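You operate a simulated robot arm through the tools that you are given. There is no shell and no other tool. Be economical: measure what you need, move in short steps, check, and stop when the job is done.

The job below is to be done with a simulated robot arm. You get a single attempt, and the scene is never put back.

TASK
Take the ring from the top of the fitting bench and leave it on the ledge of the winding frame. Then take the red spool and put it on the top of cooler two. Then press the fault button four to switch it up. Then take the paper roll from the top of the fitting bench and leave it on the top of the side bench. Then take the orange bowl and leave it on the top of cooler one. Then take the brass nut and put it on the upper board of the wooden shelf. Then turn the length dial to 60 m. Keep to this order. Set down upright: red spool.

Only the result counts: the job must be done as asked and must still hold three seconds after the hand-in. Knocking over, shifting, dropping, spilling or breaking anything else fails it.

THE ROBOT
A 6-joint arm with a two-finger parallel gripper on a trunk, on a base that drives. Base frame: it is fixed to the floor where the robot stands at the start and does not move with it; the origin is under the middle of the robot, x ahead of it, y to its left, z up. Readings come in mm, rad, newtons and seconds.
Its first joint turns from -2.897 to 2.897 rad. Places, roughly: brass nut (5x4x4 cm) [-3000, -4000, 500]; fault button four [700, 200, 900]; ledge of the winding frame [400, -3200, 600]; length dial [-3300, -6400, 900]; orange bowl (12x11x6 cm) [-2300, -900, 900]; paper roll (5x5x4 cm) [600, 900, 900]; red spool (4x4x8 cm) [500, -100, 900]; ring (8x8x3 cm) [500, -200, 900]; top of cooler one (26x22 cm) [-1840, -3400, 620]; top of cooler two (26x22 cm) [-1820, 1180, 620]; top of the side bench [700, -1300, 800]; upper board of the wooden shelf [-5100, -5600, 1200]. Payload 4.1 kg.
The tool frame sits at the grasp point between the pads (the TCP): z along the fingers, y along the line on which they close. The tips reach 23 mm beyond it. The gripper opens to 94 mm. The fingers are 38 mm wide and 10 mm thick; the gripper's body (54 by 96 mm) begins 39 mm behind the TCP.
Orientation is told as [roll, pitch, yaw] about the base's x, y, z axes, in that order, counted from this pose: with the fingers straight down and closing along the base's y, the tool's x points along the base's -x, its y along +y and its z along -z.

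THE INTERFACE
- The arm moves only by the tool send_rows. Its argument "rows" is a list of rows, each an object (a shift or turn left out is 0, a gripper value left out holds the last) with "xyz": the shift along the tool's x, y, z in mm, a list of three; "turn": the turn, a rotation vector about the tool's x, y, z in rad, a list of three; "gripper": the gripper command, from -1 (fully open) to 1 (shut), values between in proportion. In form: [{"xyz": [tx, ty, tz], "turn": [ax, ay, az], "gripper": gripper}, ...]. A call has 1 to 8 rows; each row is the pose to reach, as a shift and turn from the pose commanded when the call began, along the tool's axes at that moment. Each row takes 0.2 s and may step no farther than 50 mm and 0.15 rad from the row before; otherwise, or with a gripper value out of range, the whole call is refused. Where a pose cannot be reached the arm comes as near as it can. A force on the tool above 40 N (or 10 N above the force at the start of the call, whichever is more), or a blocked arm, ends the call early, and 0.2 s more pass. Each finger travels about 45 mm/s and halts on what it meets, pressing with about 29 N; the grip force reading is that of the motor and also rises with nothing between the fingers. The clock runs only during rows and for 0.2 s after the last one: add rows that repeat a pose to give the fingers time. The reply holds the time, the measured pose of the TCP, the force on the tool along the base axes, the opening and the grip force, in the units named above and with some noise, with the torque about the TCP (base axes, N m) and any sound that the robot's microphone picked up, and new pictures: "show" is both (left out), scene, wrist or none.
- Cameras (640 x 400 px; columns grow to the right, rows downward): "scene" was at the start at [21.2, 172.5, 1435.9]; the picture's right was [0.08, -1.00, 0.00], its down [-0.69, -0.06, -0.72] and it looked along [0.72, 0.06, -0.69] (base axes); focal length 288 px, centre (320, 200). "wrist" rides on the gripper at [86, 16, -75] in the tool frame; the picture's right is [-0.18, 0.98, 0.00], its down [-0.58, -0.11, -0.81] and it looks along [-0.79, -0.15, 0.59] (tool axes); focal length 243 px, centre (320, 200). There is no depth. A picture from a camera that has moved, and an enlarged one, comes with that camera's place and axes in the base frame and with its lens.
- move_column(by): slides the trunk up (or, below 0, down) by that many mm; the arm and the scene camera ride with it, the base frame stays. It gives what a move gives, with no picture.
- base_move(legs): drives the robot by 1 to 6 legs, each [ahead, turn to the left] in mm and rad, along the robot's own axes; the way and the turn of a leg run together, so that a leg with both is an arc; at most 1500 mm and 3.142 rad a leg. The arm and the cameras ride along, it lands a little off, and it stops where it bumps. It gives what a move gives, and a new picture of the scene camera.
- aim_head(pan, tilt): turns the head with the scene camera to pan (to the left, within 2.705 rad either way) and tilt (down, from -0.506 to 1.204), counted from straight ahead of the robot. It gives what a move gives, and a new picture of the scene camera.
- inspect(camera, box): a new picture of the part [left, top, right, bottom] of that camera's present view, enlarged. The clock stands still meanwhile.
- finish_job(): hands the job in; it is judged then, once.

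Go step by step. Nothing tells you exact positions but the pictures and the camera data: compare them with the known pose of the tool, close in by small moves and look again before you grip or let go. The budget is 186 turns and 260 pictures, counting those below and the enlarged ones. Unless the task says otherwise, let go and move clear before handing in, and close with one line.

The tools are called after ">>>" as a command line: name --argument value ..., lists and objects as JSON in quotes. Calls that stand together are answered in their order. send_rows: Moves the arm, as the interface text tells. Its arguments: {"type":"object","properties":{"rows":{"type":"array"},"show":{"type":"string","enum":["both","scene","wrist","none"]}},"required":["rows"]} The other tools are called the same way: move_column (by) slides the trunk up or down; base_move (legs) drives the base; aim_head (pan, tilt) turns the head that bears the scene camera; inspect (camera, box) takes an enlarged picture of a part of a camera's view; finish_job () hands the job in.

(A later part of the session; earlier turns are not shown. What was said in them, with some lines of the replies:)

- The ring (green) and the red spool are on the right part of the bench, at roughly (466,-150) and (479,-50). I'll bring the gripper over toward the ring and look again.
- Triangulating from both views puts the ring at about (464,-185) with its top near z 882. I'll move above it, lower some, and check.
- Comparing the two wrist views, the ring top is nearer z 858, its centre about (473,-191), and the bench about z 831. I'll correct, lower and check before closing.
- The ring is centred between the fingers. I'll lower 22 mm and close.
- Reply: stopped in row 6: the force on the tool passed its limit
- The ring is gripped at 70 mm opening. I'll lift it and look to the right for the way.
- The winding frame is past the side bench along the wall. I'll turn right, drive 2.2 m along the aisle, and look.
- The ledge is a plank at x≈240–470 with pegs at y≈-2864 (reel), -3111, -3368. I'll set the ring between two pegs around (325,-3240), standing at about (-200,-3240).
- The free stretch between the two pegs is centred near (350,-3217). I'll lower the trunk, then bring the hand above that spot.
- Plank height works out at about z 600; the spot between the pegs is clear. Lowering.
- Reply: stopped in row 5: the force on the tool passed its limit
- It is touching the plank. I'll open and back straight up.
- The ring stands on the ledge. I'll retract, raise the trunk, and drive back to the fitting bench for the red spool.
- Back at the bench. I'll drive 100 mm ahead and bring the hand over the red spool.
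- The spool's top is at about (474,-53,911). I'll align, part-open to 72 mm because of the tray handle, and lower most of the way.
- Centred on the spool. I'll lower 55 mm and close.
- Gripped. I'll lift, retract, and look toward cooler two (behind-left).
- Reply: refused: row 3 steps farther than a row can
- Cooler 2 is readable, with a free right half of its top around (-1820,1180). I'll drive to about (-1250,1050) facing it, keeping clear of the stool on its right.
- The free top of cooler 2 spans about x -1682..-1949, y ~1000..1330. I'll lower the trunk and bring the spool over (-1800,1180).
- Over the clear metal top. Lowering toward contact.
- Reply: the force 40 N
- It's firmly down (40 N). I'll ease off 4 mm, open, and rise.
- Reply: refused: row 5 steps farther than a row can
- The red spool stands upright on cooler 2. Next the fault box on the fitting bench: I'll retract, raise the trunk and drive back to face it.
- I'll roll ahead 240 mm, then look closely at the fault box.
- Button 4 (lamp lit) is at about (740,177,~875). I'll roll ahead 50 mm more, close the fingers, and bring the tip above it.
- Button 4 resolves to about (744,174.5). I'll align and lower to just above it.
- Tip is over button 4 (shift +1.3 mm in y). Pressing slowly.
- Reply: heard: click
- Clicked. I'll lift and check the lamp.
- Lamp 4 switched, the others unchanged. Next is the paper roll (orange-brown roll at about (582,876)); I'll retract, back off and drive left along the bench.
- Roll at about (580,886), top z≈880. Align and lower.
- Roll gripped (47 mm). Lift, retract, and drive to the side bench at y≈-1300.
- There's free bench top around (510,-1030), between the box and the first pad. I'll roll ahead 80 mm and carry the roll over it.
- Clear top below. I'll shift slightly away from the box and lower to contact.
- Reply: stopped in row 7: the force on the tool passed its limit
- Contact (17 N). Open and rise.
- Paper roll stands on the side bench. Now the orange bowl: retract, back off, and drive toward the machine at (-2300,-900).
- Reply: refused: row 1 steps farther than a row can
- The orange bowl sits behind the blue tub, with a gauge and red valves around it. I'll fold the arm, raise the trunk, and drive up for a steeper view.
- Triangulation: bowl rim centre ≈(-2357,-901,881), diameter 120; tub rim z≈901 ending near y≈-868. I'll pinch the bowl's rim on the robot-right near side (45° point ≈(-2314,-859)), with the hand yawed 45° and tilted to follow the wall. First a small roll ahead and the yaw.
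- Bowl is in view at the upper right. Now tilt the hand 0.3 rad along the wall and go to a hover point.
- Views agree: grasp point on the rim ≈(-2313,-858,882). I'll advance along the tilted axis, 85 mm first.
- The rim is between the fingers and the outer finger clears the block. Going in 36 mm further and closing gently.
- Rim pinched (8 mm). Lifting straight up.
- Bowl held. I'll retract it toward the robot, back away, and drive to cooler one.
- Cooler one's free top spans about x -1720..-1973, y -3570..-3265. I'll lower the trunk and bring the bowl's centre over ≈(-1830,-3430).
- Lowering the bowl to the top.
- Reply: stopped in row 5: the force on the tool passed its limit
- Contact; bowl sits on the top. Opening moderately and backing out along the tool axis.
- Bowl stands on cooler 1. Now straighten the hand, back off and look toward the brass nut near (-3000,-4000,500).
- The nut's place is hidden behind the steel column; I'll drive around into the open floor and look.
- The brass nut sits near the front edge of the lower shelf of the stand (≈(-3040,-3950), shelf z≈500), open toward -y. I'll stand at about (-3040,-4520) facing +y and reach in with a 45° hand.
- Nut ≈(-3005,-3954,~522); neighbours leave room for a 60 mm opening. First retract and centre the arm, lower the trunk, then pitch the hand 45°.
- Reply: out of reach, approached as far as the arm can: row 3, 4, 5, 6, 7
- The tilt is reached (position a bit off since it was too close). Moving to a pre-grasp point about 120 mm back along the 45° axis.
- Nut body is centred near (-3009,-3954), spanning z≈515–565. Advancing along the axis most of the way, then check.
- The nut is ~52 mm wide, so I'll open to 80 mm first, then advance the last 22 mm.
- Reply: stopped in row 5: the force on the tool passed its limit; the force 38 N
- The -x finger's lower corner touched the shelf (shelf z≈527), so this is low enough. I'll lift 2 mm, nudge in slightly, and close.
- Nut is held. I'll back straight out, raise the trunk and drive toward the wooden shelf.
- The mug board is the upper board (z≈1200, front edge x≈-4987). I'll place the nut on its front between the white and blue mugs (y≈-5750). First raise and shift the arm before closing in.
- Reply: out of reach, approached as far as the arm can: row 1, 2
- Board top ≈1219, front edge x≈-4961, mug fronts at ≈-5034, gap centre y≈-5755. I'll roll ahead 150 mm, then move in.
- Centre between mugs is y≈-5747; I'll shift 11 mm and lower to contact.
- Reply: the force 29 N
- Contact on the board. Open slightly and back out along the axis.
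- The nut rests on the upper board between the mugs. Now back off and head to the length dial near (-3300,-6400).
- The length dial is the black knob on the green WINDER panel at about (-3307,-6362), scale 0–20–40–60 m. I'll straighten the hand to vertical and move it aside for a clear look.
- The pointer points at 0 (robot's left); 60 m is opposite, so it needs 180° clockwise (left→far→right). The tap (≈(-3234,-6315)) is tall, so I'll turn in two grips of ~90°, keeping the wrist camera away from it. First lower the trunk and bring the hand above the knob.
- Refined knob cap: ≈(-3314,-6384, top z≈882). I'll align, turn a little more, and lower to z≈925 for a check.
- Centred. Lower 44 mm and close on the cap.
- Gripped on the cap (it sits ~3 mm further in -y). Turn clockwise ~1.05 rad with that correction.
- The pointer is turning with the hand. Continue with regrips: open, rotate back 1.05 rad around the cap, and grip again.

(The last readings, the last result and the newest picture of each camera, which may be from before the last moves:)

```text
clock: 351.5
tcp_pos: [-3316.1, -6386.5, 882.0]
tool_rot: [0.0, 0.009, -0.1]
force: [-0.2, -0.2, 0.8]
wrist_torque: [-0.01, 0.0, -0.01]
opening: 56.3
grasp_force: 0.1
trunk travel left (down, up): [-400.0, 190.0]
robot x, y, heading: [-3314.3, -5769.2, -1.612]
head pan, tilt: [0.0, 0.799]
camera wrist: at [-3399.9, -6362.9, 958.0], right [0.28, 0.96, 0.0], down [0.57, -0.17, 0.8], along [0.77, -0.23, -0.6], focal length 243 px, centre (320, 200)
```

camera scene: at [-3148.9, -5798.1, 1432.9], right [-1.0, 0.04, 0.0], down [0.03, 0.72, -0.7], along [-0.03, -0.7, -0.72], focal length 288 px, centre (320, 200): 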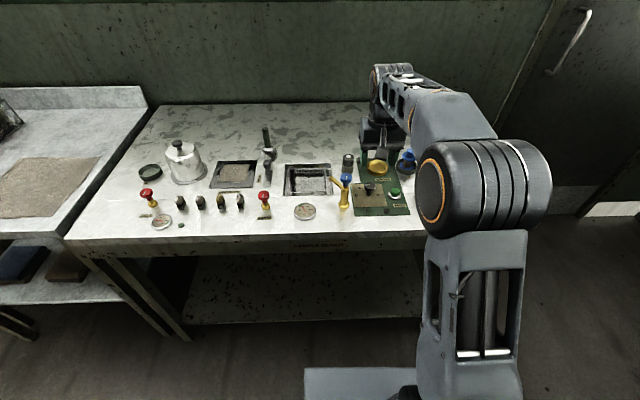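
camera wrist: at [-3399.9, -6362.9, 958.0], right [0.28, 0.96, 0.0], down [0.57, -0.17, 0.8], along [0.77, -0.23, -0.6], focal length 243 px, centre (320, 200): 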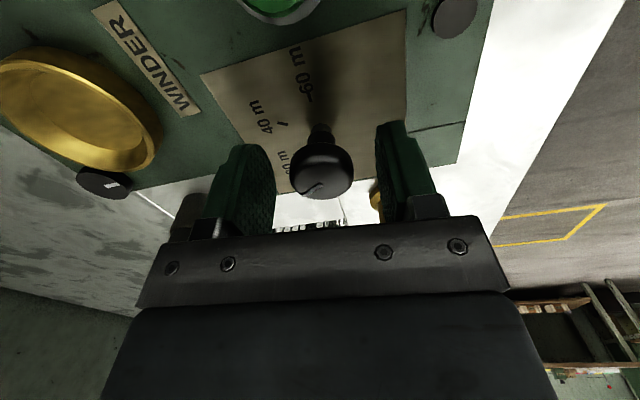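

>>> send_rows --rows '[{"xyz": [-1.5, 1, 0], "gripper": 1}, {"xyz": [-1.5, 1, 0], "gripper": 1}, {"xyz": [-1.5, 1, 0], "gripper": 1}, {"xyz": [-1.5, 1, 0], "turn": [0, 0, 0.14]}, {"xyz": [-1.5, 1, 0], "turn": [0, 0, 0.28]}, {"xyz": [-1.5, 1, 0], "turn": [0, 0, 0.42]}, {"xyz": [-1.5, 1, 0], "turn": [0, 0, 0.56]}, {"xyz": [-1.5, 1, 0], "turn": [0, 0, 0.7]}]' --show "none"

>>> send_rows --rows '[{"turn": [0, 0, 0.14]}, {"turn": [0, 0, 0.28]}, {"turn": [0, 0, 0.4]}, {"turn": [0, 0, 0.4]}, {"turn": [0, 0, 0.4], "gripper": -0.2}, {"turn": [0, 0, 0.4], "gripper": -0.2}, {"turn": [0, 0, 0.4]}]' --show "wrist"

>>> send_rows --rows '[{"turn": [0, 0, -0.14]}, {"turn": [0, 0, -0.28]}, {"turn": [0, 0, -0.42]}, {"turn": [0, 0, -0.56]}, {"turn": [0, 0, -0.7]}, {"turn": [0, 0, -0.84]}, {"turn": [0, 0, -0.98]}, {"turn": [0, 0, -1.1]}]' --show "wrist"

```text
clock: 353.3
tcp_pos: [-3314.6, -6387.2, 884.3]
tool_rot: [-0.006, 0.006, -0.806]
force: [-1.5, -7.0, 2.7]
wrist_torque: [0.85, 0.9, 0.02]
opening: 31.6
grasp_force: 44.4
trunk travel left (down, up): [-400.0, 190.0]
robot x, y, heading: [-3312.2, -5770.6, -1.609]
head pan, tilt: [0.0, 0.799]
```

```text
clock: 354.9
tcp_pos: [-3315.1, -6385.3, 883.3]
tool_rot: [-0.008, 0.004, -1.201]
force: [-1.1, 0.0, 0.1]
wrist_torque: [0.0, 0.01, 0.0]
opening: 56.3
grasp_force: 0.1
trunk travel left (down, up): [-400.0, 190.0]
robot x, y, heading: [-3316.5, -5765.0, -1.613]
head pan, tilt: [0.0, 0.799]
camera wrist: at [-3330.0, -6300.0, 957.5], right [0.98, 0.18, -0.01], down [0.12, -0.58, 0.81], along [0.14, -0.79, -0.59], focal length 243 px, centre (320, 200)
```

wrist: 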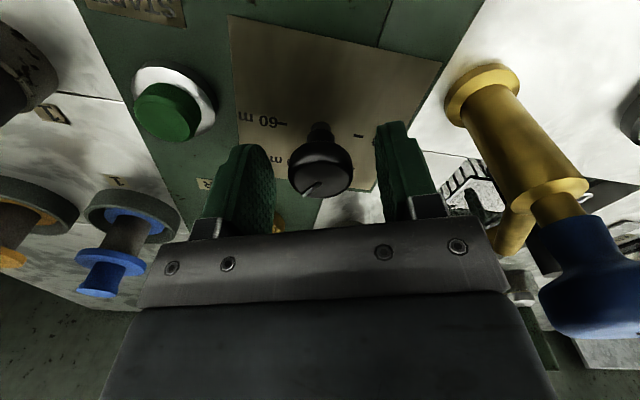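

```text
clock: 356.7
tcp_pos: [-3313.9, -6385.7, 883.9]
tool_rot: [-0.001, 0.008, -0.099]
force: [0.3, -1.2, -0.4]
wrist_torque: [-0.03, 0.03, 0.04]
opening: 56.3
grasp_force: 0.0
trunk travel left (down, up): [-400.0, 190.0]
robot x, y, heading: [-3310.6, -5767.7, -1.617]
head pan, tilt: [0.0, 0.799]
camera wrist: at [-3398.3, -6361.8, 958.2], right [0.28, 0.96, 0.0], down [0.57, -0.17, 0.8], along [0.77, -0.23, -0.6], focal length 243 px, centre (320, 200)
```

wrist: 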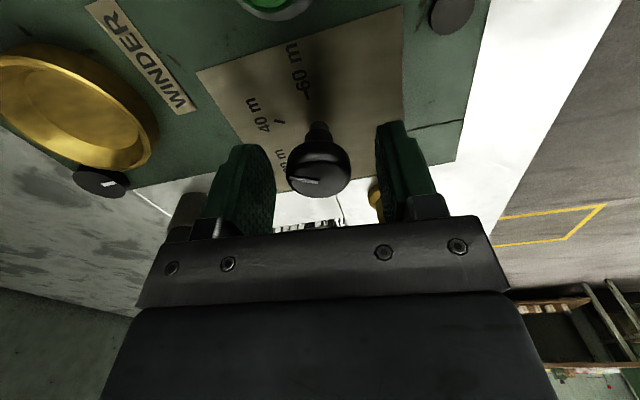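

>>> inspect --camera "wrist" --box '[240, 60, 400, 230]'

```text
2.35 times, centred on (320, 145) of wrist
camera zoom: at [-3398.3, -6361.8, 958.2], right [0.28, 0.96, 0.0], down [0.57, -0.17, 0.8], along [0.77, -0.23, -0.6], focal length 571 px, centre (320, 329)
```

zoom: 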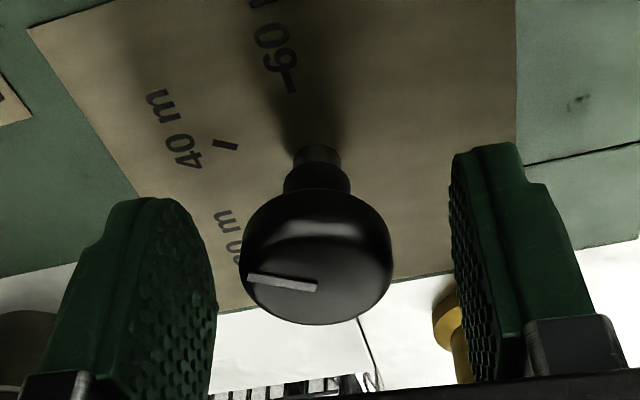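

The pointer is now at the 40 m mark. One more grip of ~1.07 rad should bring it to 60 m.

>>> send_rows --rows '[{"xyz": [0, 0, 0], "gripper": 1}, {"gripper": 1}, {"gripper": 1}, {"turn": [0, 0, 0.14]}, {"turn": [0, 0, 0.28]}, {"turn": [0, 0, 0.42]}, {"turn": [0, 0, 0.56]}, {"turn": [0, 0, 0.7]}]' --show "none"

>>> send_rows --rows '[{"turn": [0, 0, 0.14]}, {"turn": [0, 0, 0.28]}, {"turn": [0, 0, 0.37]}, {"turn": [0, 0, 0.37]}, {"turn": [0, 0, 0.37], "gripper": -0.2}, {"turn": [0, 0, 0.37], "gripper": -0.2}, {"turn": [0, 0, 0.37]}]' --show "wrist"

>>> inspect --camera "wrist" --box '[240, 60, 400, 230]'

```text
clock: 358.5
tcp_pos: [-3314.0, -6387.2, 882.8]
tool_rot: [-0.005, 0.007, -0.803]
force: [1.2, -4.6, 2.4]
wrist_torque: [0.9, 0.78, -0.02]
opening: 31.1
grasp_force: 45.5
trunk travel left (down, up): [-400.0, 190.0]
robot x, y, heading: [-3312.4, -5767.0, -1.608]
head pan, tilt: [0.0, 0.799]
```

```text
clock: 360.1
tcp_pos: [-3315.1, -6385.6, 883.0]
tool_rot: [-0.008, 0.003, -1.171]
force: [0.1, 0.0, 0.1]
wrist_torque: [-0.02, -0.01, 0.0]
opening: 56.6
grasp_force: 0.1
trunk travel left (down, up): [-400.0, 190.0]
robot x, y, heading: [-3314.7, -5769.8, -1.612]
head pan, tilt: [0.0, 0.799]
camera wrist: at [-3332.8, -6300.5, 957.7], right [0.98, 0.21, -0.01], down [0.13, -0.58, 0.81], along [0.17, -0.79, -0.59], focal length 243 px, centre (320, 200)
```

wrist: 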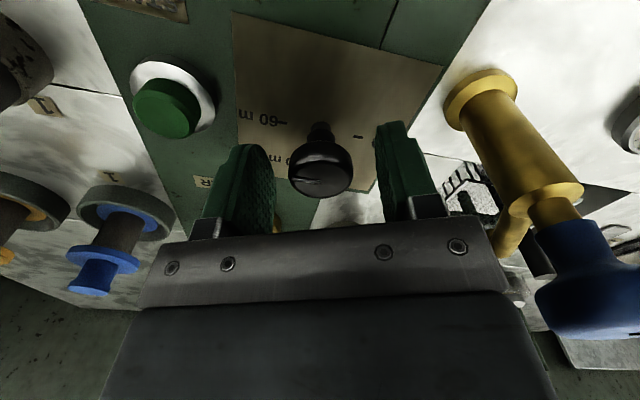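

```text
2.35 times, centred on (320, 145) of wrist
camera zoom: at [-3332.8, -6300.5, 957.7], right [0.98, 0.21, -0.01], down [0.13, -0.58, 0.81], along [0.17, -0.79, -0.59], focal length 571 px, centre (320, 329)
```

zoom: 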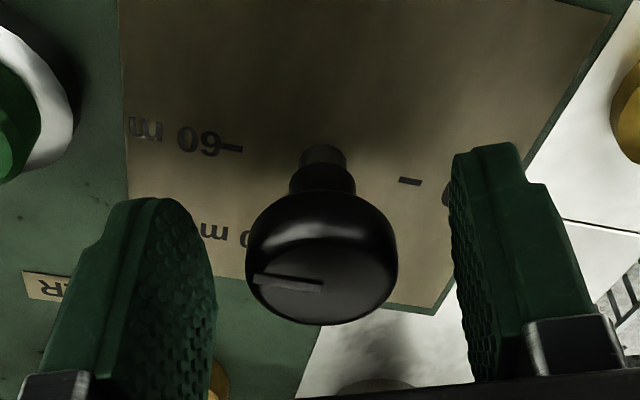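

The pointer appears aligned with the 60 m mark. I'll lift clear and verify from the scene camera.

>>> send_rows --rows '[{"xyz": [0, 0, -40]}, {"xyz": [0, 0, -88]}, {"xyz": [0, 0, -136]}, {"xyz": [30, 0, -170]}, {"xyz": [70, 0, -190]}, {"xyz": [115, 0, -205]}, {"xyz": [160, 0, -215]}]'

>>> inspect --camera "scene" --box '[340, 160, 420, 220]'

>>> inspect --camera "wrist" --box '[240, 0, 400, 100]'

```text
clock: 361.7
tcp_pos: [-3375.1, -6237.8, 1098.1]
tool_rot: [-0.006, 0.003, -1.17]
force: [-0.5, 0.0, 0.5]
wrist_torque: [0.02, -0.02, 0.01]
opening: 56.1
grasp_force: 0.2
trunk travel left (down, up): [-400.0, 190.0]
robot x, y, heading: [-3314.5, -5769.5, -1.614]
head pan, tilt: [0.0, 0.799]
camera scene: at [-3148.9, -5797.9, 1432.9], right [-1.0, 0.04, 0.0], down [0.03, 0.72, -0.7], along [-0.03, -0.7, -0.72], focal length 288 px, centre (320, 200)
camera wrist: at [-3393.5, -6152.1, 1173.3], right [0.98, 0.21, -0.01], down [0.13, -0.58, 0.81], along [0.17, -0.79, -0.59], focal length 243 px, centre (320, 200)
```

scene: 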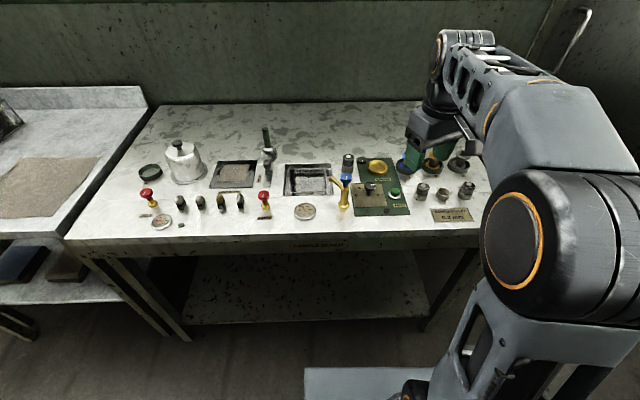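
wrist: 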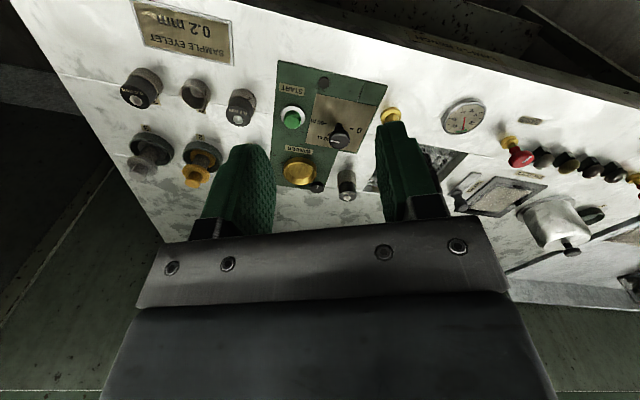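

```text
6.67 times, centred on (380, 190) of scene
camera zoom: at [-3148.9, -5797.9, 1432.9], right [-1.0, 0.04, 0.0], down [0.03, 0.72, -0.7], along [-0.03, -0.7, -0.72], focal length 1919 px, centre (-80, 267)
```

zoom: 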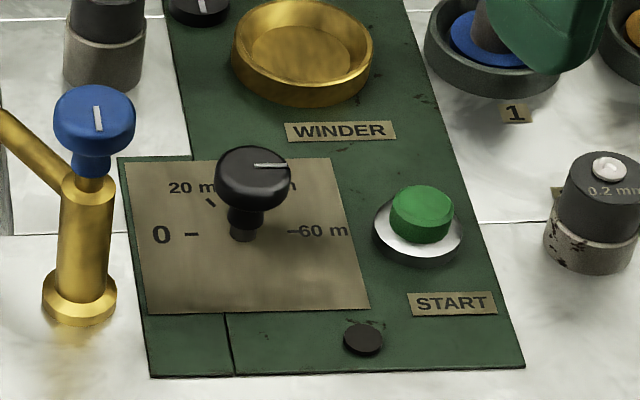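

```text
4.00 times, centred on (320, 50) of wrist
camera zoom: at [-3393.5, -6152.1, 1173.3], right [0.98, 0.21, -0.01], down [0.13, -0.58, 0.81], along [0.17, -0.79, -0.59], focal length 970 px, centre (320, 800)
```

zoom: 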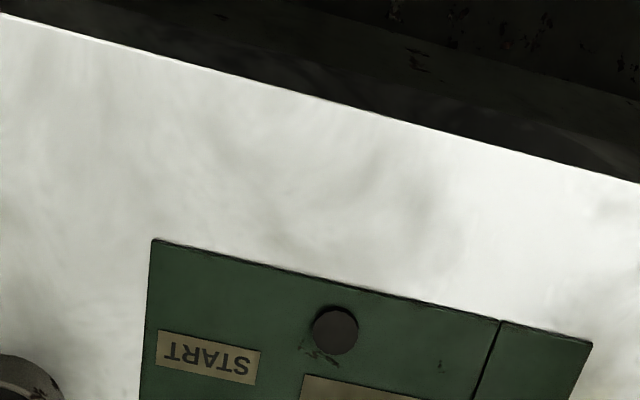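

>>> inspect --camera "scene" --box '[355, 175, 387, 200]'

```text
16.00 times, centred on (371, 188) of scene
camera zoom: at [-3148.9, -5797.9, 1432.9], right [-1.0, 0.04, 0.0], down [0.03, 0.72, -0.7], along [-0.03, -0.7, -0.72], focal length 4605 px, centre (-496, 400)
```

zoom: 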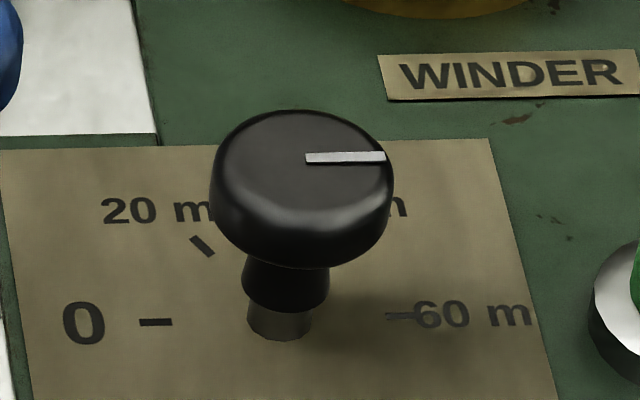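

The zoomed view shows the pointer parallel to the 0–60 line and pointing at the 60 m mark. The hand is clear and all seven steps are done, so I'm handing in.

>>> finish_job

```text
The job is handed in.
```

I did all seven steps in the order given and handed the job in. The red spool is upright on cooler two, the length dial points at 60 m, and pressing fault button four turned its lamp from lit to off.
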